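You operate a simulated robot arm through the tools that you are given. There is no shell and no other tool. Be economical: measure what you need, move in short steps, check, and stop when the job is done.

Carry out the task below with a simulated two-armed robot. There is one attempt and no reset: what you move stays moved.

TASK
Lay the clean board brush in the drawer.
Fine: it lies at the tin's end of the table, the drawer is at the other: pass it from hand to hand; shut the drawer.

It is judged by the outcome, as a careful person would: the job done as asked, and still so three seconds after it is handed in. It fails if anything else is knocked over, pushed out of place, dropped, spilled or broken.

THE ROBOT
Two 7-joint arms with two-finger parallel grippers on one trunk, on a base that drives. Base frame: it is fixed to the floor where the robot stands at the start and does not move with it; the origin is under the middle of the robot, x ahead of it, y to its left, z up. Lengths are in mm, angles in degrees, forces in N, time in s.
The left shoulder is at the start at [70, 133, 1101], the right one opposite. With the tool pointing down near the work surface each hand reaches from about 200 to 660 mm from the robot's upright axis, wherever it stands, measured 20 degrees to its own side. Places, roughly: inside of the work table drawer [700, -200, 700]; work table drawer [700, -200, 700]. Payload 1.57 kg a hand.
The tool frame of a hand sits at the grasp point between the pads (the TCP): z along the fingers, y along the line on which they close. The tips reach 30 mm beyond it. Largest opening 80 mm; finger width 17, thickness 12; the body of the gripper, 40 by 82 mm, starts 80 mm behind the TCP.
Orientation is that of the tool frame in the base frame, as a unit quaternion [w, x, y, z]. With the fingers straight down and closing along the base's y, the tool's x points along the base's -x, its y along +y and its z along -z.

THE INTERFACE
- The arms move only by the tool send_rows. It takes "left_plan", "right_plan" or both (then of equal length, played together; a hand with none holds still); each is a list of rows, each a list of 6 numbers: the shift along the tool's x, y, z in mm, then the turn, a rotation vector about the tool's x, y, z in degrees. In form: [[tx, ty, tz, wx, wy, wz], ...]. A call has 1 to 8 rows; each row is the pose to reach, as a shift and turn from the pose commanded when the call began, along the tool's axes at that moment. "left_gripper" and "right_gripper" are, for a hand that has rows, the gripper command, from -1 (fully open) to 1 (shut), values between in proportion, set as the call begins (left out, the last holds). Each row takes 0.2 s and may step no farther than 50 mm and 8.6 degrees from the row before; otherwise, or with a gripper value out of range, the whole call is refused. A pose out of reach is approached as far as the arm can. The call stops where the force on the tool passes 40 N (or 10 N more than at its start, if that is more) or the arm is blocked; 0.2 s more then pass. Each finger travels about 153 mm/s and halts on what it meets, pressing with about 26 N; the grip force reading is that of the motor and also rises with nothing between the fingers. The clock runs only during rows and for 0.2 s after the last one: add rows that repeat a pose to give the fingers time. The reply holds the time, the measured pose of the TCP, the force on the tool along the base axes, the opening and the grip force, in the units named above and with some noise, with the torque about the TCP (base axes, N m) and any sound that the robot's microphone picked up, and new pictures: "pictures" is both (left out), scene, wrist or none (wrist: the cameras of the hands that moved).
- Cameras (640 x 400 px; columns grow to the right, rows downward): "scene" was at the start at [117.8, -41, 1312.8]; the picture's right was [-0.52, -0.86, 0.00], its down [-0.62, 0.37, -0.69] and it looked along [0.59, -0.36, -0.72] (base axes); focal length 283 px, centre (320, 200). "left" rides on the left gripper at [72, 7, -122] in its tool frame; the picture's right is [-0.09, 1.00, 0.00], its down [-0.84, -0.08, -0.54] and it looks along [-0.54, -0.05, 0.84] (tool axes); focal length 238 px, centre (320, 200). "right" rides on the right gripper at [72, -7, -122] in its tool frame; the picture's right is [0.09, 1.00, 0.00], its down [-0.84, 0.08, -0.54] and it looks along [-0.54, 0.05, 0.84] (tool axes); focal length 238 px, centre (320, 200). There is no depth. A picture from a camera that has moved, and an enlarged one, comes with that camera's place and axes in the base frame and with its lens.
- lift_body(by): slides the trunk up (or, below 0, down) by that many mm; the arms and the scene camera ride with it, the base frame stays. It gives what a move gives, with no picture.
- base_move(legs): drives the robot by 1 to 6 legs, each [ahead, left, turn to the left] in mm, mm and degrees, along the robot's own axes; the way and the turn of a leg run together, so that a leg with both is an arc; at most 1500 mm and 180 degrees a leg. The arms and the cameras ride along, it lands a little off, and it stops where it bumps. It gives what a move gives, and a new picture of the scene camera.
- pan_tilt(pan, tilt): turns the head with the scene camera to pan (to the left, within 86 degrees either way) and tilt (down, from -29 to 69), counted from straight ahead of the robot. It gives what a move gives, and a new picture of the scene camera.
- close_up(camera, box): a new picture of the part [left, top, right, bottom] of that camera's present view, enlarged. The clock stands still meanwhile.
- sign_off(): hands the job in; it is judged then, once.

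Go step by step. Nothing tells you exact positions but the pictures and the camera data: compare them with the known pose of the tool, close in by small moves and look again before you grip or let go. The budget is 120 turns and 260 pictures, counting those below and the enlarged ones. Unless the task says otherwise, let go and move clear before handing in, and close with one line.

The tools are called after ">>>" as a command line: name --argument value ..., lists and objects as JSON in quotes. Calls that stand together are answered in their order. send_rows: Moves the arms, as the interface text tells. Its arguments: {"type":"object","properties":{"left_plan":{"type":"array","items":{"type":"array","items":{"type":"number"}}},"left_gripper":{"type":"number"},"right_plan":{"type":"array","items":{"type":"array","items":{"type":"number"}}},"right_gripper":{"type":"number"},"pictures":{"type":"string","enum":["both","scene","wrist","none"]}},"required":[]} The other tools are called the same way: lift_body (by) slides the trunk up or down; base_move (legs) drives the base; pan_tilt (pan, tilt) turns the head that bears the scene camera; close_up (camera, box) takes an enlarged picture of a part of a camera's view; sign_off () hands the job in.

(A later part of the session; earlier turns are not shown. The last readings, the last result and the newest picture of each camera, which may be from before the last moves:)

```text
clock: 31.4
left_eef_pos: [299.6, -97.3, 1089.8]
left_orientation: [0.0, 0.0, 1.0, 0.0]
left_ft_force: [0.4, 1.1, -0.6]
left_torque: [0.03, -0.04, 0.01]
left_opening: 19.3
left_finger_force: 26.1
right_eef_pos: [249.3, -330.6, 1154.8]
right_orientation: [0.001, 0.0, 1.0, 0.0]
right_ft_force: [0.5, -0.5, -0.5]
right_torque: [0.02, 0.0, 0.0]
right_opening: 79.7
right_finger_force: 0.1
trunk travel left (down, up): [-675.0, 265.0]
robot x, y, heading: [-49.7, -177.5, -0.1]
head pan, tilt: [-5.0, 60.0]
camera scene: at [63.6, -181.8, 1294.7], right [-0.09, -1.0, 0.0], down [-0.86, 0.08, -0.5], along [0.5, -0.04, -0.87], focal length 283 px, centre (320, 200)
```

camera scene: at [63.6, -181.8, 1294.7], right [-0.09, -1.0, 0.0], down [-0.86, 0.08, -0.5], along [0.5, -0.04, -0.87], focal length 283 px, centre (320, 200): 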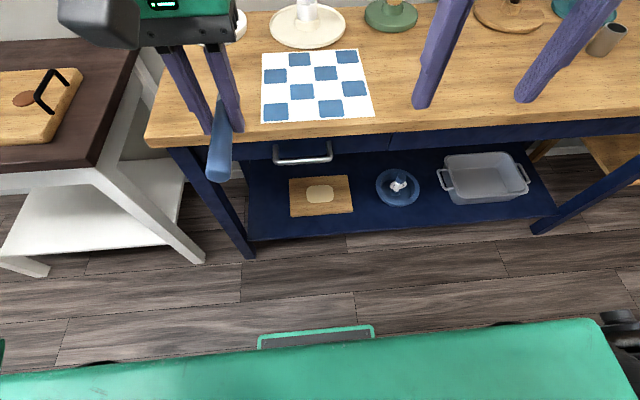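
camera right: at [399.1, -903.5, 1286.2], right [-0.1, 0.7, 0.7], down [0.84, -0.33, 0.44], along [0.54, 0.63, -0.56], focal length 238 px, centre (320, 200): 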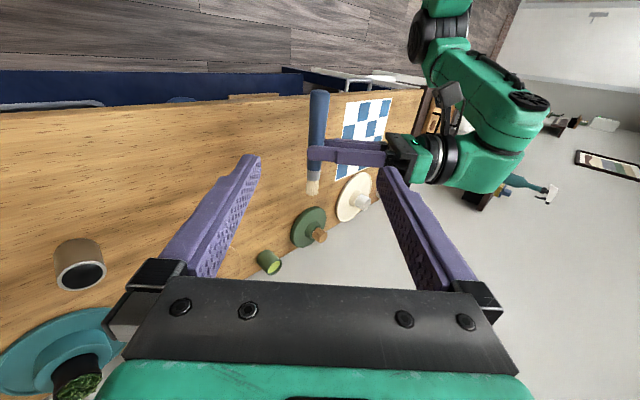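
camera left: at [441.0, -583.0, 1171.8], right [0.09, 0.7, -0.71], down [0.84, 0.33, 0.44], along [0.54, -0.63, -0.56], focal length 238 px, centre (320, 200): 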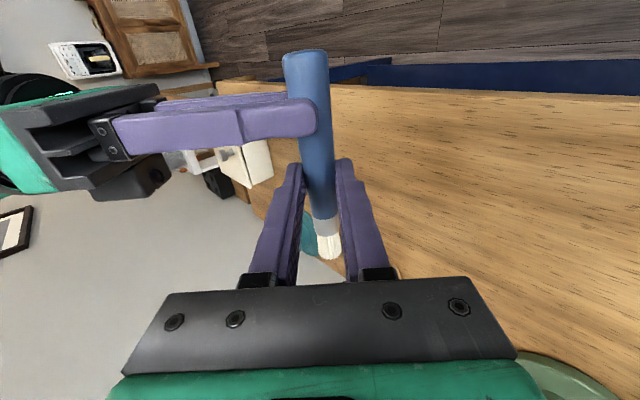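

The robot now stands in front of the drawer. I zoom in on the handle and table edge to measure.

>>> close_up --camera "scene" --box '[220, 90, 400, 200]'

>>> send_rows --right_plan '[[0, 0, 0, 0, 0, 0]]' --pictures "wrist"

```text
3.56 times, centred on (310, 145) of scene
camera zoom: at [63.6, -181.8, 1294.7], right [-0.09, -1.0, 0.0], down [-0.86, 0.08, -0.5], along [0.5, -0.04, -0.87], focal length 1005 px, centre (356, 396)
```

zoom: 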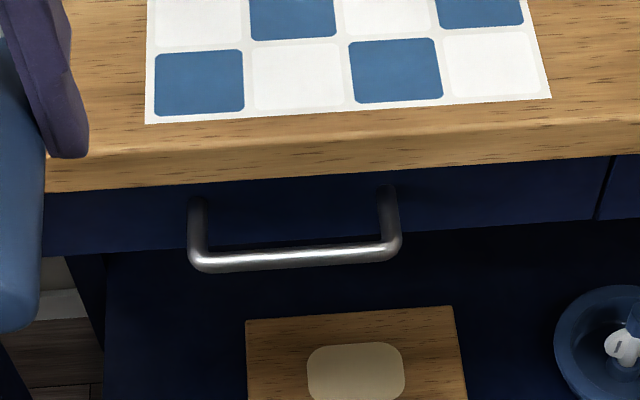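

```text
clock: 31.8
left_eef_pos: [299.1, -97.6, 1089.1]
left_orientation: [0.001, 0.0, 1.0, 0.0]
left_ft_force: [0.7, -0.5, -0.4]
left_torque: [0.0, -0.03, 0.01]
left_opening: 19.4
left_finger_force: 25.7
right_eef_pos: [249.5, -330.9, 1154.9]
right_orientation: [0.001, 0.001, 1.0, 0.0]
right_ft_force: [-0.6, 0.3, -0.1]
right_torque: [-0.05, -0.02, -0.02]
right_opening: 79.9
right_finger_force: 0.0
trunk travel left (down, up): [-675.0, 265.0]
robot x, y, heading: [-48.3, -179.2, -0.3]
head pan, tilt: [-5.0, 60.0]
camera right: at [177.2, -337.5, 1276.0], right [-0.09, 1.0, 0.0], down [0.84, 0.08, 0.54], along [0.54, 0.05, -0.84], focal length 238 px, centre (320, 200)
```

right: 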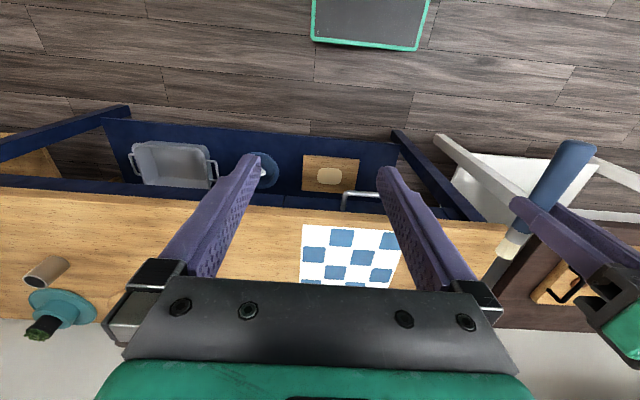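

>>> close_up --camera "right" --box '[300, 160, 420, 240]'

>>> close_up --camera "left" --box '[0, 0, 640, 400]'

```text
5.00 times, centred on (360, 200) of right
camera zoom: at [177.2, -337.5, 1276.0], right [-0.09, 1.0, 0.0], down [0.84, 0.08, 0.54], along [0.54, 0.05, -0.84], focal length 1192 px, centre (120, 200)
```

zoom: 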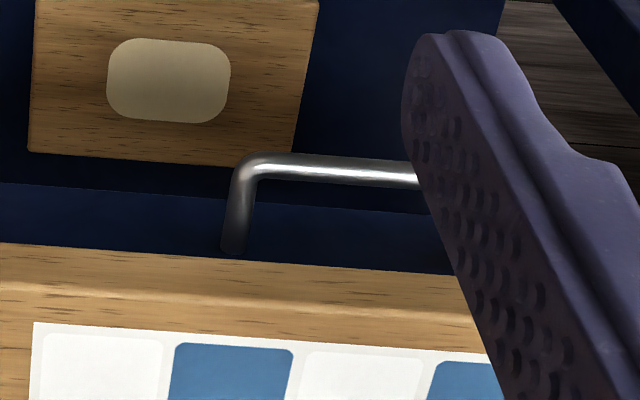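

```text
1.00 times, centred on (320, 200) of left (not enlarged: the box is as wide or as high as the picture)
camera zoom: at [228.9, -91.4, 1210.9], right [0.09, 1.0, 0.0], down [0.84, -0.08, 0.54], along [0.54, -0.05, -0.84], focal length 238 px, centre (320, 200)
```

zoom: 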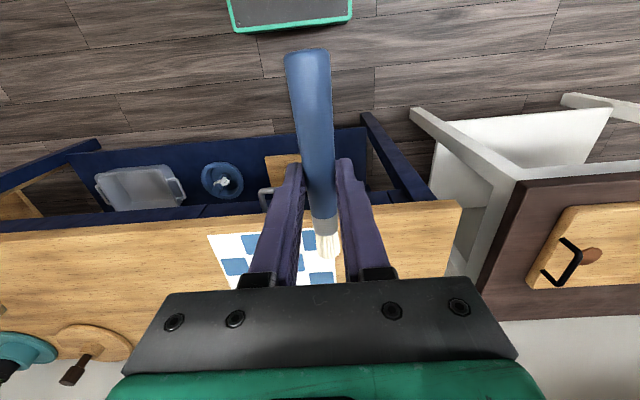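

The handle bar is at about (483, -110…-248, 760), the table edge at x≈497. I'll back off 100 mm, lower the trunk 150 mm, and turn the right hand to point forwards with vertical closing.

>>> base_move --legs '[[-100, 0, 0]]'

>>> lift_body --by -150

>>> send_rows --right_plan '[[-12, 7, 5, -4.62, -4.62, 4.62], [-25, 15, 10, -9.24, -9.24, 9.24], [-37, 22, 15, -13.86, -13.86, 13.86], [-50, 30, 20, -18.48, -18.48, 18.48], [-62, 37, 25, -23.1, -23.1, 23.1], [-75, 45, 30, -27.72, -27.72, 27.72], [-87, 52, 35, -32.34, -32.34, 32.34], [-100, 60, 40, -36.96, -36.96, 36.96]]' --left_plan '[[0, 15, -10, 0, 0, 0], [0, 30, -20, 0, 0, 0], [0, 45, -30, 0, 0, 0], [0, 60, -40, 0, 0, 0], [0, 75, -50, 0, 0, 0], [0, 90, -60, 0, 0, 0], [0, 105, -70, 0, 0, 0], [0, 120, -80, 0, 0, 0]]' --pictures "scene"

```text
clock: 32.9
left_eef_pos: [199.3, -96.6, 1086.9]
left_orientation: [-0.001, -0.001, 1.0, 0.0]
left_ft_force: [-0.6, -0.8, 0.0]
left_torque: [0.01, -0.04, 0.03]
left_opening: 19.3
left_finger_force: 26.0
right_eef_pos: [149.5, -329.4, 1153.8]
right_orientation: [-0.001, -0.001, 1.0, 0.0]
right_ft_force: [0.2, 0.7, 0.7]
right_torque: [0.01, -0.04, -0.01]
right_opening: 80.1
right_finger_force: 0.0
trunk travel left (down, up): [-675.0, 265.0]
robot x, y, heading: [-151.0, -178.3, -0.0]
head pan, tilt: [-5.0, 60.0]
camera scene: at [-36.4, -181.4, 1294.5], right [-0.09, -1.0, 0.0], down [-0.86, 0.07, -0.5], along [0.5, -0.04, -0.87], focal length 283 px, centre (320, 200)
```

scene: 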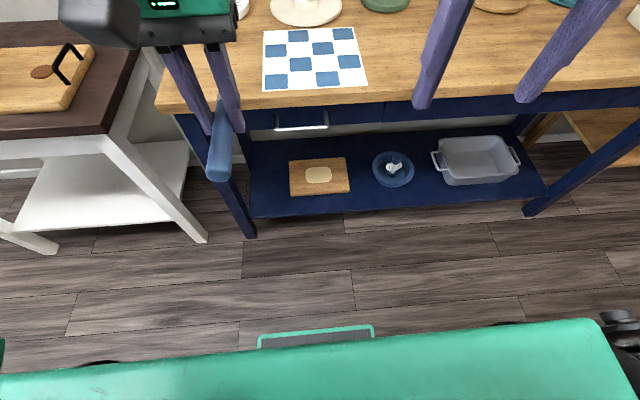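

```text
clock: 34.7
left_eef_pos: [198.7, -96.6, 939.3]
left_orientation: [0.0, -0.001, 1.0, 0.001]
left_ft_force: [0.2, 0.1, 0.9]
left_torque: [0.0, -0.01, -0.01]
left_opening: 19.6
left_finger_force: 26.4
right_eef_pos: [149.1, -330.7, 1004.5]
right_orientation: [0.001, -0.001, 1.0, -0.001]
right_ft_force: [0.5, 0.1, -0.4]
right_torque: [0.01, -0.01, -0.01]
right_opening: 80.2
right_finger_force: 0.0
trunk travel left (down, up): [-525.0, 415.0]
robot x, y, heading: [-148.7, -176.9, 0.1]
head pan, tilt: [-5.0, 60.0]
```

```text
clock: 36.5
left_eef_pos: [200.6, 21.8, 1019.3]
left_orientation: [-0.001, -0.001, 1.0, 0.0]
left_ft_force: [0.3, -0.8, 0.7]
left_torque: [0.01, 0.01, 0.02]
left_opening: 19.4
left_finger_force: 26.3
right_eef_pos: [271.7, -270.4, 990.3]
right_orientation: [0.305, 0.306, 0.848, 0.307]
right_ft_force: [-0.3, 0.0, 0.1]
right_torque: [0.01, 0.01, 0.02]
right_opening: 80.0
right_finger_force: 0.0
right hand out of reach, approached as far as the arm can: row 7, 8
trunk travel left (down, up): [-525.0, 415.0]
robot x, y, heading: [-155.2, -175.8, -0.1]
head pan, tilt: [-5.0, 60.0]
camera scene: at [-36.0, -182.6, 1144.4], right [-0.09, -1.0, 0.0], down [-0.86, 0.07, -0.5], along [0.5, -0.04, -0.87], focal length 283 px, centre (320, 200)
```

scene: 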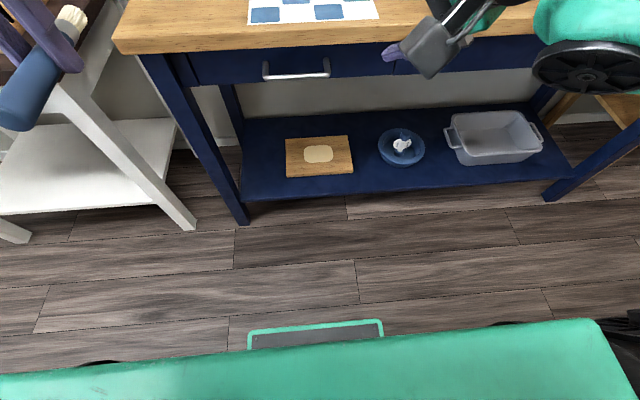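

The hand turns as planned. I complete the turn while moving it towards a point in front of the handle.

>>> send_rows --right_plan '[[5, -9, 31, -4.62, -4.62, 4.62], [10, -18, 62, -9.24, -9.24, 9.24], [14, -27, 92, -13.86, -13.86, 13.86], [19, -36, 123, -18.48, -18.48, 18.48], [24, -45, 154, -23.1, -23.1, 23.1], [28, -54, 185, -27.72, -27.72, 27.72], [33, -63, 215, -32.34, -32.34, 32.34], [33, -63, 215, -32.34, -32.34, 32.34]]' --right_gripper -0.3 --pictures "both"

```text
clock: 38.3
left_eef_pos: [198.1, 22.9, 1020.9]
left_orientation: [0.0, -0.001, 1.0, 0.0]
left_ft_force: [-0.5, -0.4, 0.6]
left_torque: [0.0, 0.0, -0.02]
left_opening: 19.5
left_finger_force: 25.5
right_eef_pos: [351.3, -390.5, 1018.0]
right_orientation: [0.491, 0.496, 0.536, 0.475]
right_ft_force: [1.1, 0.8, -0.6]
right_torque: [0.01, 0.01, -0.03]
right_opening: 52.2
right_finger_force: 0.1
right hand out of reach, approached as far as the arm can: row 1, 2, 3, 4, 5, 6, 7, 8
trunk travel left (down, up): [-525.0, 415.0]
robot x, y, heading: [-152.6, -173.8, -0.1]
head pan, tilt: [-5.0, 60.0]
camera scene: at [-37.3, -180.5, 1144.6], right [-0.09, -1.0, 0.0], down [-0.86, 0.07, -0.5], along [0.5, -0.04, -0.87], focal length 283 px, centre (320, 200)
camera right: at [226.8, -322.1, 1015.7], right [0.06, 0.15, 0.99], down [-0.51, -0.84, 0.16], along [0.85, -0.52, 0.02], focal length 238 px, centre (320, 200)
```

scene: 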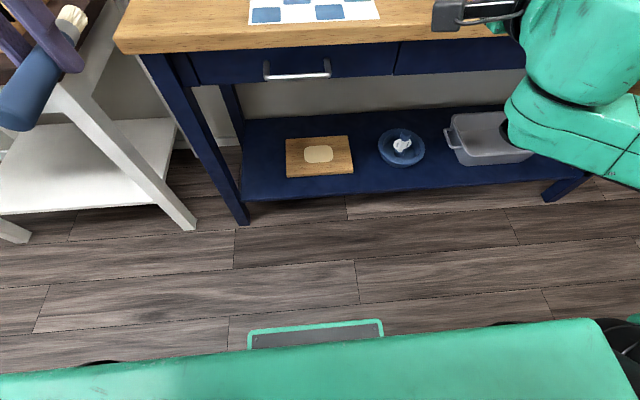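
right: 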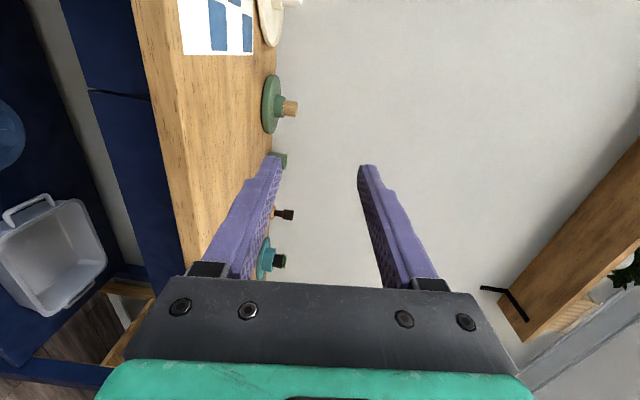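

The arm fell short of that pose. I check what pose it counts as commanded with a null row before going on.

>>> send_rows --right_plan '[[0, 0, 0, 0, 0, 0], [0, 0, 0, 0, 0, 0]]' --pictures "none"

```text
clock: 38.9
left_eef_pos: [198.9, 21.8, 1020.8]
left_orientation: [-0.001, 0.0, 1.0, 0.0]
left_ft_force: [-0.4, 0.1, 0.4]
left_torque: [0.0, 0.02, 0.0]
left_opening: 19.6
left_finger_force: 26.1
right_eef_pos: [351.2, -391.2, 1019.2]
right_orientation: [0.49, 0.496, 0.536, 0.475]
right_ft_force: [-0.2, -0.4, 0.0]
right_torque: [-0.01, -0.04, 0.01]
right_opening: 51.9
right_finger_force: 0.1
trunk travel left (down, up): [-525.0, 415.0]
robot x, y, heading: [-148.4, -178.7, -0.2]
head pan, tilt: [-5.0, 60.0]
```

>>> send_rows --right_plan '[[10, -20, 10, 0, 0, 0], [20, -45, 20, 0, 0, 0], [30, -70, 25, 0, 0, 0], [40, -100, 30, 0, 0, 0], [40, -100, 30, 0, 0, 0]]' --pictures "none"

```text
clock: 40.1
left_eef_pos: [198.0, 22.7, 1020.2]
left_orientation: [0.0, -0.001, 1.0, 0.0]
left_ft_force: [0.4, -0.8, 0.2]
left_torque: [0.03, 0.01, -0.02]
left_opening: 19.3
left_finger_force: 25.9
right_eef_pos: [351.3, -406.5, 1001.5]
right_orientation: [0.49, 0.495, 0.539, 0.473]
right_ft_force: [0.6, 0.1, -0.1]
right_torque: [0.0, -0.05, -0.02]
right_opening: 51.6
right_finger_force: 0.0
right hand out of reach, approached as far as the arm can: row 1, 2, 3, 4, 5
trunk travel left (down, up): [-525.0, 415.0]
robot x, y, heading: [-152.9, -177.0, -0.1]
head pan, tilt: [-5.0, 60.0]
```

This roll hits a joint limit. I roll the hand the other way (about its own axis), so the camera comes to the outside.

>>> send_rows --right_plan '[[0, 0, 0, 0, 0, -8.5], [0, 0, 0, 0, 0, -17], [0, 0, 0, 0, 0, -25.5], [0, 0, 0, 0, 0, -34], [0, 0, 0, 0, 0, -42.5], [0, 0, 0, 0, 0, -51], [0, 0, 0, 0, 0, -59.5], [0, 0, 0, 0, 0, -68]]' --pictures "none"

>>> send_rows --right_plan '[[0, 0, 0, 0, 0, -8.5], [0, 0, 0, 0, 0, -17], [0, 0, 0, 0, 0, -25.5], [0, 0, 0, 0, 0, -34], [0, 0, 0, 0, 0, -42.5], [0, 0, 0, 0, 0, -51], [0, 0, 0, 0, 0, -59.5], [0, 0, 0, 0, 0, -68]]' --pictures "scene"

```text
clock: 41.9
left_eef_pos: [198.9, 22.3, 1020.8]
left_orientation: [0.0, -0.001, 1.0, 0.0]
left_ft_force: [-0.1, 0.5, 0.5]
left_torque: [-0.02, 0.02, -0.02]
left_opening: 19.5
left_finger_force: 26.5
right_eef_pos: [351.5, -407.9, 1005.9]
right_orientation: [0.673, 0.11, 0.722, 0.117]
right_ft_force: [-0.2, -0.4, 0.7]
right_torque: [-0.05, -0.05, 0.01]
right_opening: 51.9
right_finger_force: 0.1
trunk travel left (down, up): [-525.0, 415.0]
robot x, y, heading: [-154.9, -177.0, 0.2]
head pan, tilt: [-5.0, 60.0]
```

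```text
clock: 43.7
left_eef_pos: [199.0, 23.4, 1020.6]
left_orientation: [0.0, -0.001, 1.0, 0.001]
left_ft_force: [-0.4, 0.0, 0.5]
left_torque: [0.01, 0.01, -0.02]
left_opening: 19.6
left_finger_force: 25.9
right_eef_pos: [351.4, -408.3, 1005.8]
right_orientation: [0.624, -0.312, 0.66, -0.278]
right_ft_force: [-0.3, 0.1, -0.9]
right_torque: [0.02, 0.0, 0.03]
right_opening: 52.2
right_finger_force: 0.1
trunk travel left (down, up): [-525.0, 415.0]
robot x, y, heading: [-151.1, -176.7, 0.4]
head pan, tilt: [-5.0, 60.0]
camera scene: at [-37.6, -181.4, 1144.7], right [-0.09, -1.0, 0.0], down [-0.86, 0.07, -0.5], along [0.5, -0.04, -0.87], focal length 283 px, centre (320, 200)
```

scene: 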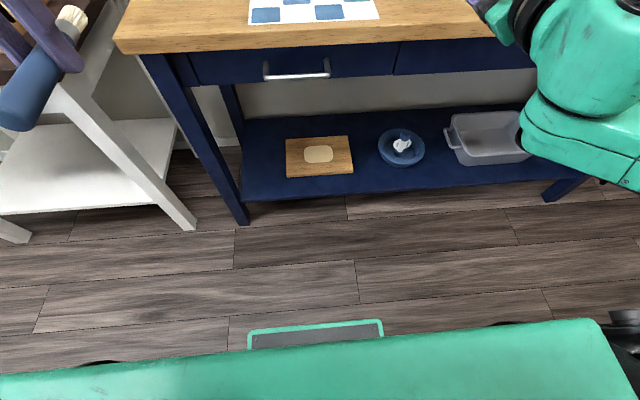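

Reachable. I finish the roll to the exact forward pose.

>>> send_rows --right_plan '[[0, 0, 0, 0.8, 0, -8.1], [0, 0, 0, 1.6, 0, -16.2], [0, 0, 0, 2.4, 0, -24.3], [0, 0, 0, 3.2, 0, -32.5], [0, 0, 0, 4.1, -0.1, -40.7], [0, 0, 0, 4.1, -0.1, -40.7]]' --pictures "none"

>>> send_rows --right_plan '[[-25, 30, 0, 0, 0, 0], [-50, 60, 0, 0, 0, 0], [-75, 90, 0, 0, 0, 0], [-100, 120, 0, 0, 0, 0], [-125, 150, 0, 0, 0, 0], [-150, 180, 0, 0, 0, 0], [-175, 210, 10, 0, 0, 0], [-190, 243, 20, 0, 0, 0]]' --pictures "both"

```text
clock: 45.1
left_eef_pos: [199.2, 23.1, 1020.8]
left_orientation: [0.0, -0.001, 1.0, 0.0]
left_ft_force: [0.0, -0.1, 0.3]
left_torque: [0.01, 0.01, 0.01]
left_opening: 19.4
left_finger_force: 26.2
right_eef_pos: [350.6, -408.6, 1005.9]
right_orientation: [0.499, -0.5, 0.501, -0.5]
right_ft_force: [-0.3, -1.3, -0.3]
right_torque: [0.03, 0.0, 0.0]
right_opening: 52.0
right_finger_force: 0.1
trunk travel left (down, up): [-525.0, 415.0]
robot x, y, heading: [-148.3, -178.6, 0.1]
head pan, tilt: [-5.0, 60.0]
```

```text
clock: 46.9
left_eef_pos: [199.9, 23.8, 1020.6]
left_orientation: [0.0, -0.001, 1.0, 0.001]
left_ft_force: [0.8, -1.1, -0.7]
left_torque: [-0.01, 0.01, -0.01]
left_opening: 19.5
left_finger_force: 26.0
right_eef_pos: [359.9, -280.8, 826.7]
right_orientation: [0.5, -0.499, 0.501, -0.5]
right_ft_force: [0.1, -0.7, -0.4]
right_torque: [0.0, -0.02, -0.05]
right_opening: 51.8
right_finger_force: 0.2
right hand out of reach, approached as far as the arm can: row 6, 7, 8
trunk travel left (down, up): [-525.0, 415.0]
robot x, y, heading: [-151.6, -177.5, -0.1]
head pan, tilt: [-5.0, 60.0]
camera scene: at [-37.2, -181.4, 1144.6], right [-0.09, -1.0, 0.0], down [-0.86, 0.07, -0.5], along [0.5, -0.04, -0.87], focal length 283 px, centre (320, 200)
camera right: at [237.8, -352.9, 833.1], right [0.0, -0.09, -1.0], down [-0.54, 0.84, -0.08], along [0.84, 0.54, -0.05], focal length 238 px, centre (320, 200)
```

scene: 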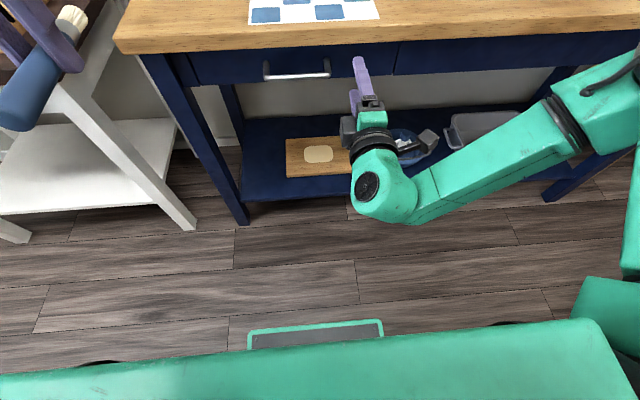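
right: 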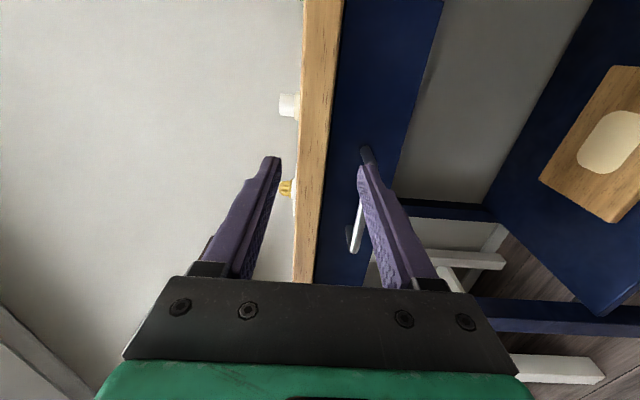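

Nearly there, but blocked short. I lower the trunk 67 mm and shift the base left to bring the hand level with the handle.

>>> lift_body --by -67

>>> base_move --legs '[[0, 60, 0]]'

>>> send_rows --right_plan '[[0, 0, 0, 0, 0, 0]]' --pictures "wrist"

```text
clock: 47.9
left_eef_pos: [198.6, 22.6, 952.7]
left_orientation: [0.001, -0.001, 1.0, -0.001]
left_ft_force: [0.0, 0.2, -0.1]
left_torque: [0.0, -0.06, -0.02]
left_opening: 19.6
left_finger_force: 25.9
right_eef_pos: [358.6, -280.1, 759.5]
right_orientation: [0.5, -0.5, 0.501, -0.499]
right_ft_force: [-0.5, -0.2, 0.2]
right_torque: [-0.01, -0.02, -0.04]
right_opening: 52.0
right_finger_force: 0.1
trunk travel left (down, up): [-458.0, 482.0]
robot x, y, heading: [-150.8, -172.3, -0.1]
head pan, tilt: [-5.0, 60.0]
```

```text
clock: 48.9
left_eef_pos: [199.1, 82.7, 952.0]
left_orientation: [0.001, -0.002, 1.0, 0.001]
left_ft_force: [0.7, 0.8, 0.9]
left_torque: [-0.05, -0.02, -0.03]
left_opening: 18.9
left_finger_force: 25.8
right_eef_pos: [360.1, -220.1, 760.8]
right_orientation: [-0.5, 0.5, -0.5, 0.5]
right_ft_force: [-0.4, 0.8, -0.4]
right_torque: [-0.01, -0.02, -0.01]
right_opening: 52.0
right_finger_force: 0.0
trunk travel left (down, up): [-458.0, 482.0]
robot x, y, heading: [-151.2, -116.1, 0.2]
head pan, tilt: [-5.0, 60.0]
camera scene: at [-37.7, -120.6, 1077.7], right [-0.08, -1.0, 0.0], down [-0.86, 0.07, -0.5], along [0.5, -0.04, -0.87], focal length 283 px, centre (320, 200)
```

scene: 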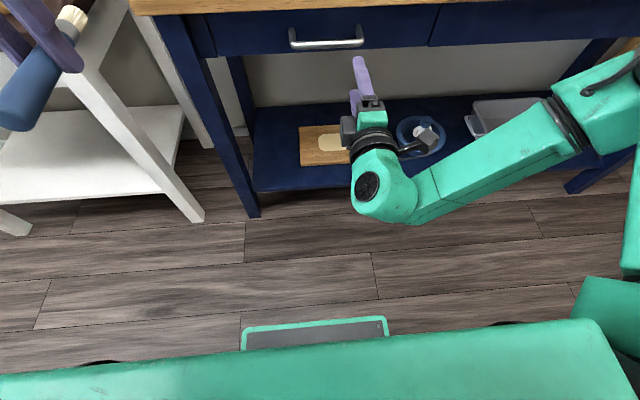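

```text
clock: 49.3
left_eef_pos: [197.4, 83.0, 953.1]
left_orientation: [0.0, -0.002, 1.0, 0.0]
left_ft_force: [-0.1, 0.7, 0.4]
left_torque: [0.01, 0.05, -0.01]
left_opening: 19.9
left_finger_force: 26.7
right_eef_pos: [358.9, -219.9, 759.6]
right_orientation: [0.5, -0.5, 0.501, -0.499]
right_ft_force: [0.1, 0.2, -0.3]
right_torque: [0.02, 0.02, 0.03]
right_opening: 51.8
right_finger_force: 0.1
trunk travel left (down, up): [-458.0, 482.0]
robot x, y, heading: [-148.6, -119.8, 0.3]
head pan, tilt: [-5.0, 60.0]
camera right: at [237.5, -293.3, 766.5], right [0.0, -0.09, -1.0], down [-0.54, 0.84, -0.08], along [0.84, 0.54, -0.05], focal length 238 px, centre (320, 200)
```

right: 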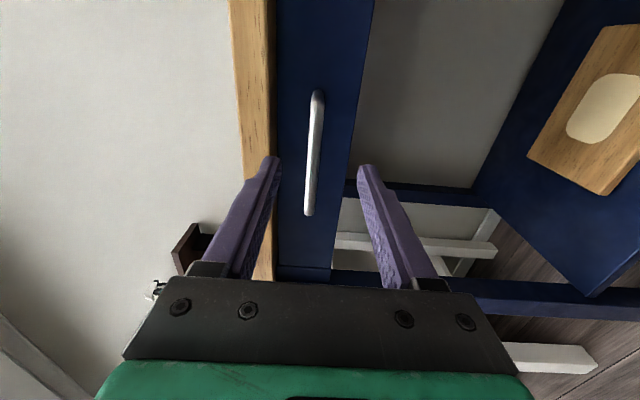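

The bar lies between the open fingers' planes at z≈765. I raise 5 mm and advance 95 mm.

>>> send_rows --right_plan '[[0, -5, 30, 0, 0, 0], [0, -5, 60, 0, 0, 0], [0, -5, 80, 0, 0, 0], [0, -5, 95, 0, 0, 0], [0, -5, 95, 0, 0, 0]]' --pictures "both"

```text
clock: 50.5
left_eef_pos: [199.1, 82.9, 953.9]
left_orientation: [0.0, -0.002, 1.0, 0.0]
left_ft_force: [0.8, -0.5, 0.2]
left_torque: [-0.04, -0.03, 0.01]
left_opening: 19.5
left_finger_force: 25.9
right_eef_pos: [447.7, -233.4, 777.6]
right_orientation: [0.5, -0.5, 0.5, -0.499]
right_ft_force: [-0.1, -0.3, -0.1]
right_torque: [0.02, -0.01, 0.01]
right_opening: 52.2
right_finger_force: 0.1
right hand out of reach, approached as far as the arm can: row 2, 3, 4, 5
trunk travel left (down, up): [-458.0, 482.0]
robot x, y, heading: [-150.7, -114.8, 0.2]
head pan, tilt: [-5.0, 60.0]
camera scene: at [-37.8, -121.7, 1077.7], right [-0.08, -1.0, 0.0], down [-0.86, 0.07, -0.5], along [0.5, -0.04, -0.87], focal length 283 px, centre (320, 200)
camera right: at [325.2, -305.6, 783.5], right [0.0, -0.09, -1.0], down [-0.54, 0.84, -0.08], along [0.84, 0.54, -0.05], focal length 238 px, centre (320, 200)
```

scene: 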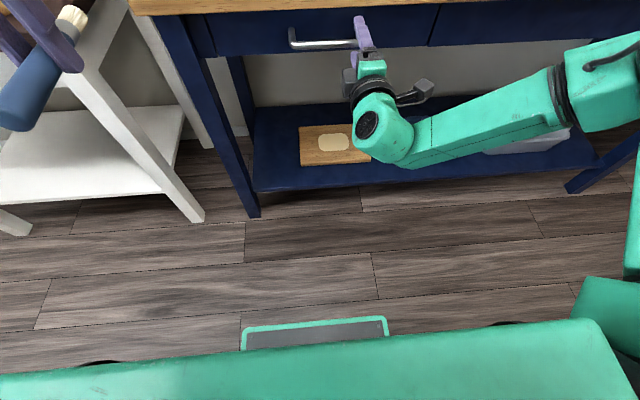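
right: 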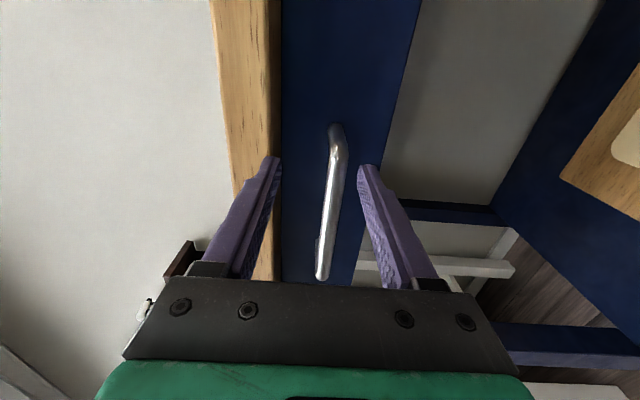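

The arm sits at a joint limit, but trunk and base can do the rest: down 12 mm, left 40 mm.

>>> lift_body --by -12

>>> base_move --legs '[[0, 40, 0]]'

>>> send_rows --right_plan '[[0, 0, 0, 0, 0, 0]]' --pictures "wrist"

```text
clock: 51.1
left_eef_pos: [198.7, 83.5, 941.9]
left_orientation: [0.0, -0.002, 1.0, 0.0]
left_ft_force: [-0.3, 0.2, 0.9]
left_torque: [-0.02, 0.0, 0.0]
left_opening: 19.6
left_finger_force: 25.9
right_eef_pos: [446.2, -234.0, 764.9]
right_orientation: [0.501, -0.5, 0.5, -0.499]
right_ft_force: [0.0, -0.3, -0.1]
right_torque: [-0.01, 0.04, 0.03]
right_opening: 51.9
right_finger_force: 0.0
trunk travel left (down, up): [-446.0, 494.0]
robot x, y, heading: [-151.7, -117.8, 0.1]
head pan, tilt: [-5.0, 60.0]
```

```text
clock: 52.0
left_eef_pos: [198.4, 123.5, 940.8]
left_orientation: [0.0, -0.001, 1.0, 0.0]
left_ft_force: [-1.2, 0.5, -0.4]
left_torque: [0.02, 0.02, 0.0]
left_opening: 19.6
left_finger_force: 26.3
right_eef_pos: [447.2, -192.5, 763.9]
right_orientation: [-0.5, 0.501, -0.5, 0.499]
right_ft_force: [-0.3, 0.3, -0.5]
right_torque: [0.02, 0.0, -0.04]
right_opening: 52.2
right_finger_force: 0.0
trunk travel left (down, up): [-446.0, 494.0]
robot x, y, heading: [-151.1, -75.6, 0.1]
head pan, tilt: [-5.0, 60.0]
camera scene: at [-37.7, -80.6, 1065.7], right [-0.09, -1.0, 0.0], down [-0.86, 0.07, -0.5], along [0.5, -0.04, -0.87], focal length 283 px, centre (320, 200)
```

scene: 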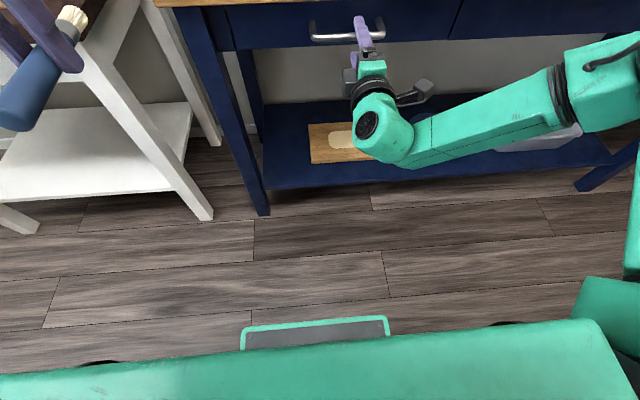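

```text
clock: 52.4
left_eef_pos: [197.8, 122.1, 941.8]
left_orientation: [0.0, -0.001, 1.0, 0.0]
left_ft_force: [-0.8, -0.3, 0.8]
left_torque: [-0.02, 0.01, -0.02]
left_opening: 19.1
left_finger_force: 25.7
right_eef_pos: [447.3, -193.5, 763.8]
right_orientation: [0.5, -0.5, 0.501, -0.499]
right_ft_force: [0.0, -0.7, -0.4]
right_torque: [0.01, 0.01, -0.02]
right_opening: 52.1
right_finger_force: 0.1
trunk travel left (down, up): [-446.0, 494.0]
robot x, y, heading: [-153.3, -76.0, 0.0]
head pan, tilt: [-5.0, 60.0]
camera right: at [325.0, -265.9, 771.4], right [0.0, -0.09, -1.0], down [-0.54, 0.84, -0.08], along [0.84, 0.54, -0.05], focal length 238 px, centre (320, 200)
```

right: 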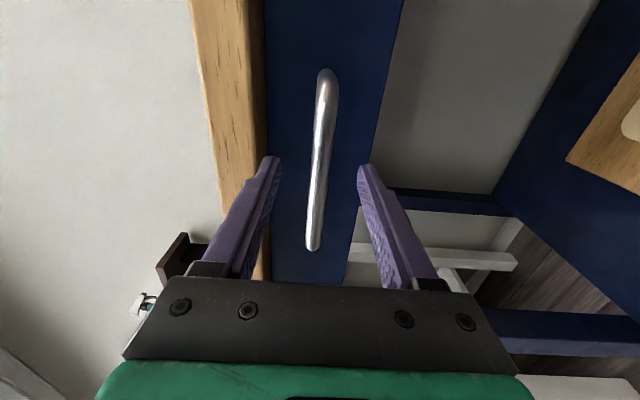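

Centred on the bar (x≈486, z≈764). I drive ahead 32 mm.

>>> base_move --legs '[[32, 0, 0]]'

>>> send_rows --right_plan '[[0, 0, 0, 0, 0, 0]]' --pictures "wrist"

```text
clock: 53.2
left_eef_pos: [233.2, 122.7, 942.0]
left_orientation: [-0.001, -0.001, 1.0, 0.0]
left_ft_force: [0.9, 0.1, -0.9]
left_torque: [-0.04, 0.03, -0.04]
left_opening: 19.3
left_finger_force: 26.0
right_eef_pos: [480.2, -192.7, 764.8]
right_orientation: [0.501, -0.501, 0.501, -0.498]
right_ft_force: [-0.4, -0.4, 0.2]
right_torque: [0.0, -0.03, -0.02]
right_opening: 51.9
right_finger_force: 0.0
trunk travel left (down, up): [-446.0, 494.0]
robot x, y, heading: [-122.5, -79.0, 0.0]
head pan, tilt: [-5.0, 60.0]
camera scene: at [-4.5, -81.7, 1065.6], right [-0.09, -1.0, 0.0], down [-0.86, 0.07, -0.5], along [0.5, -0.04, -0.87], focal length 283 px, centre (320, 200)
```

scene: 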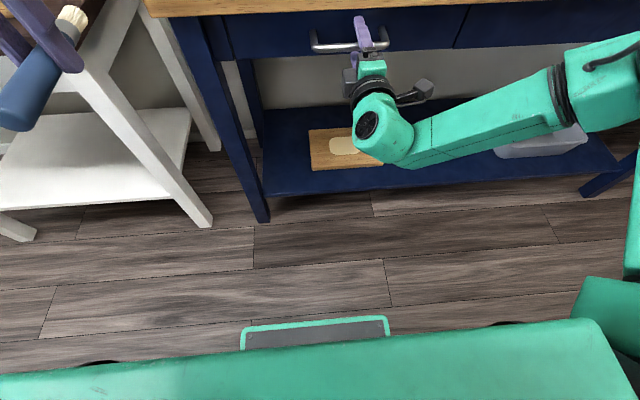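

```text
clock: 53.6
left_eef_pos: [230.5, 122.2, 942.4]
left_orientation: [0.0, -0.001, 1.0, 0.0]
left_ft_force: [-0.1, 0.3, 0.4]
left_torque: [-0.04, -0.04, 0.0]
left_opening: 19.3
left_finger_force: 25.8
right_eef_pos: [479.3, -193.0, 764.1]
right_orientation: [0.5, -0.5, 0.501, -0.499]
right_ft_force: [-0.5, -0.2, 0.1]
right_torque: [-0.01, -0.04, 0.02]
right_opening: 51.9
right_finger_force: 0.0
trunk travel left (down, up): [-446.0, 494.0]
robot x, y, heading: [-122.5, -79.0, 0.1]
head pan, tilt: [-5.0, 60.0]
camera right: at [357.2, -265.8, 771.5], right [0.0, -0.09, -1.0], down [-0.54, 0.84, -0.08], along [0.84, 0.54, -0.05], focal length 238 px, centre (320, 200)
```

right: 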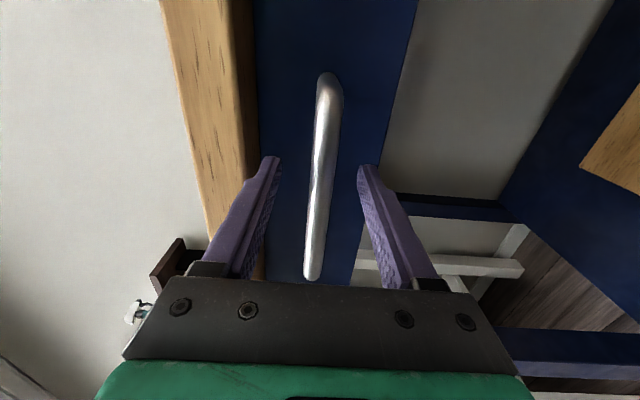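

Aligned with the bar between the fingers. I close the right hand on it.

>>> send_rows --right_plan '[[0, 0, 0, 0, 0, 0], [0, 0, 0, 0, 0, 0], [0, 0, 0, 0, 0, 0]]' --right_gripper 1 --pictures "wrist"

```text
clock: 54.4
left_eef_pos: [230.8, 121.8, 939.9]
left_orientation: [-0.001, 0.0, 1.0, 0.0]
left_ft_force: [0.2, -0.4, 0.2]
left_torque: [-0.02, -0.02, -0.02]
left_opening: 19.4
left_finger_force: 26.1
right_eef_pos: [479.3, -194.1, 763.7]
right_orientation: [0.5, -0.5, 0.501, -0.499]
right_ft_force: [-0.4, 0.3, 0.0]
right_torque: [-0.08, 0.0, -0.05]
right_opening: 13.5
right_finger_force: 30.2
trunk travel left (down, up): [-446.0, 494.0]
robot x, y, heading: [-119.3, -78.2, 0.0]
head pan, tilt: [-5.0, 60.0]
camera right: at [357.4, -265.8, 771.2], right [0.0, -0.09, -1.0], down [-0.54, 0.84, -0.08], along [0.84, 0.54, -0.05], focal length 238 px, centre (320, 200)
```

right: 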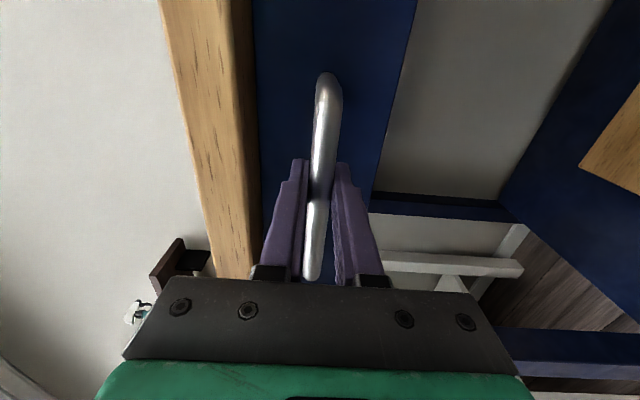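

The bar is gripped (13.5 mm). I pull the drawer open by driving back 100 mm first and check.

>>> base_move --legs '[[-100, 0, 0]]'

```text
clock: 55.6
left_eef_pos: [129.9, 122.3, 940.9]
left_orientation: [-0.001, -0.001, 1.0, 0.0]
left_ft_force: [-0.3, -0.7, -0.1]
left_torque: [-0.03, -0.01, 0.01]
left_opening: 19.6
left_finger_force: 26.1
right_eef_pos: [378.9, -193.4, 764.4]
right_orientation: [0.501, -0.5, 0.5, -0.499]
right_ft_force: [0.5, 1.3, -3.3]
right_torque: [0.02, -0.11, 0.23]
right_opening: 13.6
right_finger_force: 30.1
trunk travel left (down, up): [-446.0, 494.0]
robot x, y, heading: [-224.2, -82.0, -0.2]
head pan, tilt: [-5.0, 60.0]
camera scene: at [-106.0, -81.7, 1065.7], right [-0.09, -1.0, 0.0], down [-0.86, 0.07, -0.5], along [0.5, -0.04, -0.87], focal length 283 px, centre (320, 200)
```

scene: 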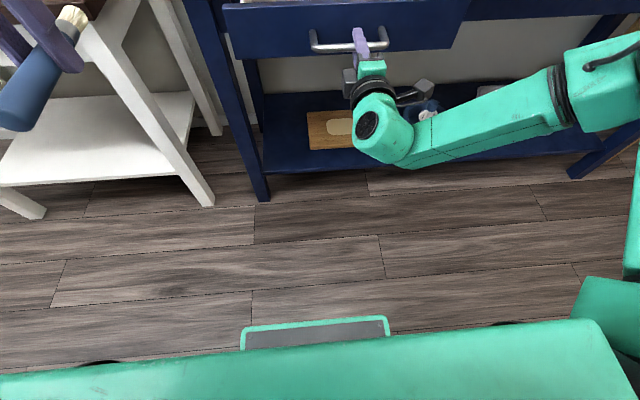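

The drawer follows. I pull another 100 mm and look in.

>>> base_move --legs '[[-100, 0, 0]]'

>>> pan_tilt --pan -8 --tilt 45

```text
clock: 56.7
left_eef_pos: [31.5, 123.3, 941.1]
left_orientation: [-0.001, -0.001, 1.0, 0.0]
left_ft_force: [-0.1, 0.5, -0.1]
left_torque: [-0.01, -0.02, -0.01]
left_opening: 19.5
left_finger_force: 25.9
right_eef_pos: [279.5, -194.3, 763.5]
right_orientation: [-0.501, 0.501, -0.5, 0.498]
right_ft_force: [0.7, 1.7, -3.0]
right_torque: [-0.01, -0.16, 0.13]
right_opening: 13.8
right_finger_force: 29.8
trunk travel left (down, up): [-446.0, 494.0]
robot x, y, heading: [-321.1, -78.4, -0.1]
head pan, tilt: [-5.0, 60.0]
camera scene: at [-205.6, -81.9, 1065.7], right [-0.09, -1.0, 0.0], down [-0.86, 0.07, -0.5], along [0.5, -0.04, -0.87], focal length 283 px, centre (320, 200)
```

scene: 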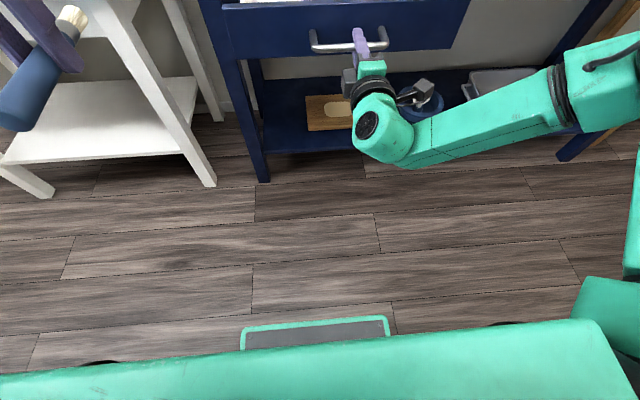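

```text
clock: 57.5
left_eef_pos: [31.4, 122.5, 941.5]
left_orientation: [0.0, 0.0, 1.0, 0.0]
left_ft_force: [-0.4, -0.7, 0.0]
left_torque: [0.0, 0.03, 0.01]
left_opening: 19.1
left_finger_force: 26.2
right_eef_pos: [278.3, -194.3, 765.4]
right_orientation: [0.501, -0.501, 0.5, -0.498]
right_ft_force: [-1.3, 0.9, -1.4]
right_torque: [-0.03, 0.02, -0.02]
right_opening: 13.4
right_finger_force: 30.5
trunk travel left (down, up): [-446.0, 494.0]
robot x, y, heading: [-321.1, -79.4, 0.1]
head pan, tilt: [-8.0, 45.0]
camera scene: at [-191.5, -87.4, 1085.1], right [-0.14, -0.99, 0.0], down [-0.7, 0.1, -0.71], along [0.7, -0.1, -0.71], focal length 283 px, centre (320, 200)
```

scene: 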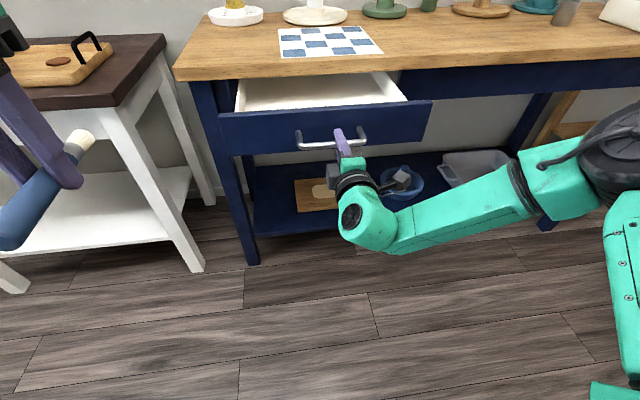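

The drawer is open about 200 mm. I release the handle, back off and raise the trunk.

>>> send_rows --right_plan '[[0, 0, 0, 0, 0, 0], [0, 0, 0, 0, 0, 0]]' --right_gripper -0.3 --pictures "none"

>>> base_move --legs '[[-80, 0, 0]]'

>>> lift_body --by 150

```text
clock: 58.1
left_eef_pos: [31.0, 121.8, 941.4]
left_orientation: [0.0, -0.001, 1.0, 0.0]
left_ft_force: [0.4, -0.8, 0.8]
left_torque: [0.03, 0.01, -0.02]
left_opening: 19.0
left_finger_force: 26.3
right_eef_pos: [278.9, -193.2, 763.8]
right_orientation: [-0.5, 0.501, -0.5, 0.499]
right_ft_force: [0.0, -0.1, 0.0]
right_torque: [0.01, -0.02, -0.02]
right_opening: 52.1
right_finger_force: 0.1
trunk travel left (down, up): [-446.0, 494.0]
robot x, y, heading: [-321.2, -79.3, 0.1]
head pan, tilt: [-8.0, 45.0]
```

```text
clock: 59.1
left_eef_pos: [-48.6, 121.7, 942.0]
left_orientation: [0.0, -0.001, 1.0, 0.0]
left_ft_force: [-0.3, 0.5, 0.5]
left_torque: [-0.02, -0.02, 0.01]
left_opening: 19.4
left_finger_force: 25.9
right_eef_pos: [199.8, -193.4, 765.1]
right_orientation: [0.501, -0.5, 0.501, -0.498]
right_ft_force: [-0.6, -0.2, 0.0]
right_torque: [0.0, 0.04, -0.01]
right_opening: 52.2
right_finger_force: 0.0
trunk travel left (down, up): [-446.0, 494.0]
robot x, y, heading: [-401.9, -77.1, 0.0]
head pan, tilt: [-8.0, 45.0]
camera scene: at [-271.1, -87.8, 1085.3], right [-0.14, -0.99, 0.0], down [-0.7, 0.1, -0.71], along [0.7, -0.1, -0.71], focal length 283 px, centre (320, 200)
```

scene: 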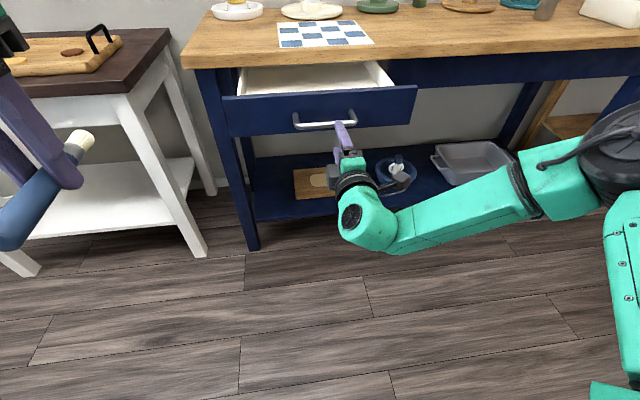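

```text
clock: 60.9
left_eef_pos: [-47.4, 120.5, 1091.0]
left_orientation: [-0.001, 0.0, 1.0, 0.0]
left_ft_force: [0.3, 0.6, -0.2]
left_torque: [0.01, -0.02, 0.0]
left_opening: 19.1
left_finger_force: 25.9
right_eef_pos: [200.6, -193.9, 914.4]
right_orientation: [0.501, -0.501, 0.501, -0.498]
right_ft_force: [-0.6, -0.5, 0.1]
right_torque: [0.0, 0.0, -0.02]
right_opening: 52.1
right_finger_force: 0.1
trunk travel left (down, up): [-596.0, 344.0]
robot x, y, heading: [-396.5, -79.6, -0.1]
head pan, tilt: [-8.0, 45.0]
```

Now I bring the right hand up and to the side, then drive ahead so the left hand can reach the open drawer.

>>> send_rows --right_plan '[[20, -25, -14, 0, 0, 0], [40, -50, -28, 0, 0, 0], [60, -75, -42, 0, 0, 0], [80, -100, -56, 0, 0, 0], [100, -125, -70, 0, 0, 0], [118, -150, -84, 0, 0, 0], [150, -165, -100, 0, 0, 0], [190, -165, -120, 0, 0, 0]]' --pictures "none"

>>> base_move --legs '[[290, 0, 0]]'

>>> pan_tilt --pan -8 --tilt 60

```text
clock: 62.7
left_eef_pos: [-49.4, 122.4, 1092.3]
left_orientation: [0.001, 0.0, 1.0, 0.0]
left_ft_force: [-1.0, -0.4, 0.7]
left_torque: [-0.01, -0.06, -0.01]
left_opening: 19.5
left_finger_force: 26.2
right_eef_pos: [80.8, -378.8, 1084.3]
right_orientation: [0.505, -0.491, 0.503, -0.501]
right_ft_force: [0.0, 0.2, -5.3]
right_torque: [-0.01, -0.49, 0.03]
right_opening: 51.9
right_finger_force: 0.1
right hand out of reach, approached as far as the arm can: row 8
trunk travel left (down, up): [-596.0, 344.0]
robot x, y, heading: [-400.6, -72.2, 0.0]
head pan, tilt: [-8.0, 45.0]
```

```text
clock: 64.7
left_eef_pos: [239.2, 123.9, 1091.3]
left_orientation: [-0.001, -0.002, 1.0, 0.0]
left_ft_force: [0.1, -0.1, -0.9]
left_torque: [-0.03, 0.01, 0.05]
left_opening: 19.2
left_finger_force: 26.2
right_eef_pos: [372.1, -378.4, 1079.3]
right_orientation: [0.501, -0.494, 0.505, -0.5]
right_ft_force: [0.4, -0.4, 0.4]
right_torque: [0.02, 0.01, -0.02]
right_opening: 51.8
right_finger_force: 0.0
trunk travel left (down, up): [-596.0, 344.0]
robot x, y, heading: [-112.3, -78.6, 0.3]
head pan, tilt: [-8.0, 45.0]
camera scene: at [17.4, -86.8, 1235.2], right [-0.14, -0.99, 0.0], down [-0.7, 0.1, -0.71], along [0.7, -0.1, -0.71], focal length 283 px, centre (320, 200)
```

scene: 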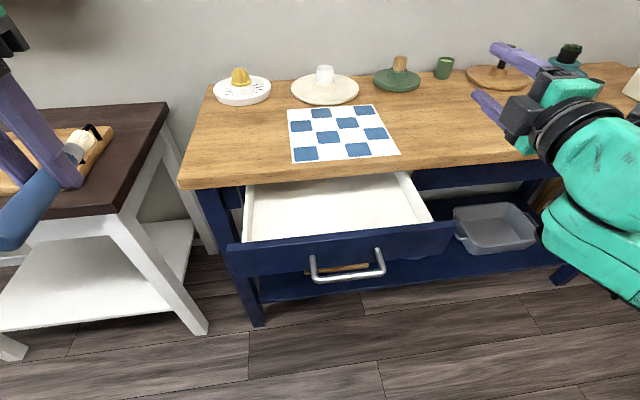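

```text
clock: 65.5
left_eef_pos: [239.9, 123.4, 1091.7]
left_orientation: [0.001, -0.002, 1.0, 0.0]
left_ft_force: [0.3, 0.7, 0.6]
left_torque: [0.0, -0.02, 0.0]
left_opening: 19.1
left_finger_force: 26.4
right_eef_pos: [371.6, -377.4, 1080.6]
right_orientation: [0.501, -0.495, 0.505, -0.5]
right_ft_force: [0.4, -0.4, -0.5]
right_torque: [-0.04, 0.02, 0.0]
right_opening: 52.1
right_finger_force: 0.0
trunk travel left (down, up): [-596.0, 344.0]
robot x, y, heading: [-113.8, -76.7, 0.1]
head pan, tilt: [-8.0, 60.0]
camera scene: at [2.9, -84.8, 1215.7], right [-0.14, -0.99, 0.0], down [-0.86, 0.12, -0.5], along [0.5, -0.07, -0.87], focal length 283 px, centre (320, 200)
```

scene: 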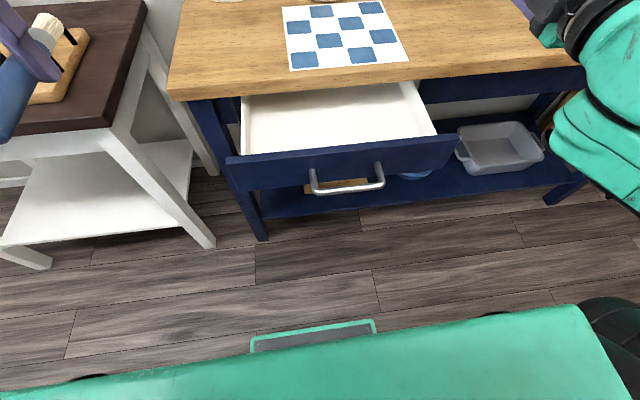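

The drawer interior spans roughly x 350–497, y -390…25. I'll turn the brush along y (90° yaw) and bring it above the drawer at about (420,-120).

>>> send_rows --left_plan '[[-22, -30, 6, 0, 0, 8.4], [-45, -60, 12, 0, 0, 16.8], [-67, -90, 18, 0, 0, 25.2], [-90, -120, 25, 0, 0, 33.6], [-112, -150, 32, 0, 0, 42], [-135, -180, 38, 0, 0, 50.4], [-157, -212, 44, 0, 0, 58.8], [-180, -243, 50, 0, 0, 67.2]]' --pictures "none"

>>> send_rows --left_plan '[[0, 0, 10, 0, 0, 7.6], [0, 0, 20, 0, 0, 15.2], [0, 0, 40, 0, 0, 22.8], [0, 0, 40, 0, 0, 22.8]]' --pictures "both"

```text
clock: 67.3
left_eef_pos: [400.1, -114.0, 1033.5]
left_orientation: [0.0, 0.552, 0.834, 0.001]
left_ft_force: [-1.6, -1.0, 0.0]
left_torque: [0.04, 0.0, 0.01]
left_opening: 19.3
left_finger_force: 26.2
left hand out of reach, approached as far as the arm can: row 8
right_eef_pos: [371.1, -379.5, 1081.2]
right_orientation: [0.502, -0.494, 0.505, -0.499]
right_ft_force: [-0.5, -0.2, 0.2]
right_torque: [0.0, -0.01, 0.0]
right_opening: 51.7
right_finger_force: 0.1
trunk travel left (down, up): [-596.0, 344.0]
robot x, y, heading: [-114.8, -76.6, 0.2]
head pan, tilt: [-8.0, 60.0]
```

```text
clock: 68.3
left_eef_pos: [402.1, -115.1, 995.1]
left_orientation: [-0.001, 0.706, 0.708, 0.0]
left_ft_force: [-0.2, 0.8, -0.3]
left_torque: [-0.01, -0.03, 0.02]
left_opening: 19.3
left_finger_force: 26.1
right_eef_pos: [371.2, -378.0, 1079.5]
right_orientation: [0.501, -0.495, 0.505, -0.499]
right_ft_force: [-0.4, 0.1, 0.7]
right_torque: [0.01, -0.04, 0.0]
right_opening: 52.1
right_finger_force: 0.0
trunk travel left (down, up): [-596.0, 344.0]
robot x, y, heading: [-110.2, -74.3, 0.3]
head pan, tilt: [-8.0, 60.0]
camera scene: at [2.5, -85.3, 1215.7], right [-0.14, -0.99, 0.0], down [-0.86, 0.12, -0.5], along [0.5, -0.07, -0.87], focal length 283 px, centre (320, 200)
camera left: at [409.3, -43.6, 1117.8], right [1.0, -0.09, 0.0], down [-0.07, -0.84, 0.54], along [-0.05, -0.54, -0.84], focal length 238 px, centre (320, 200)
```

scene: 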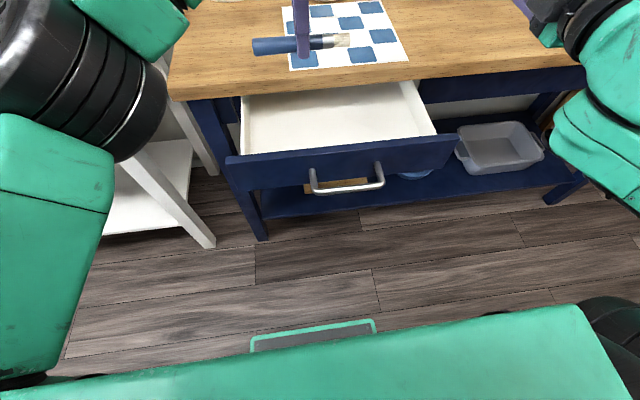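
left: 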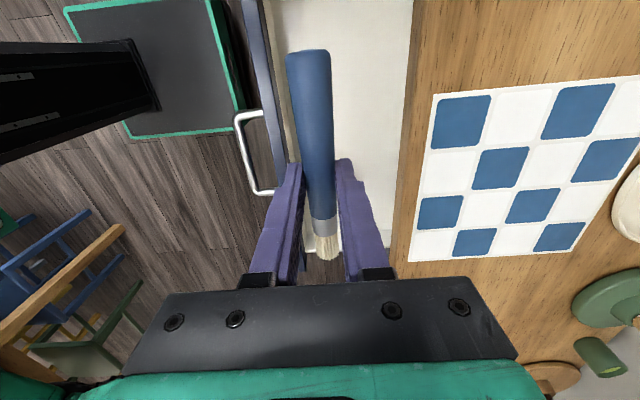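

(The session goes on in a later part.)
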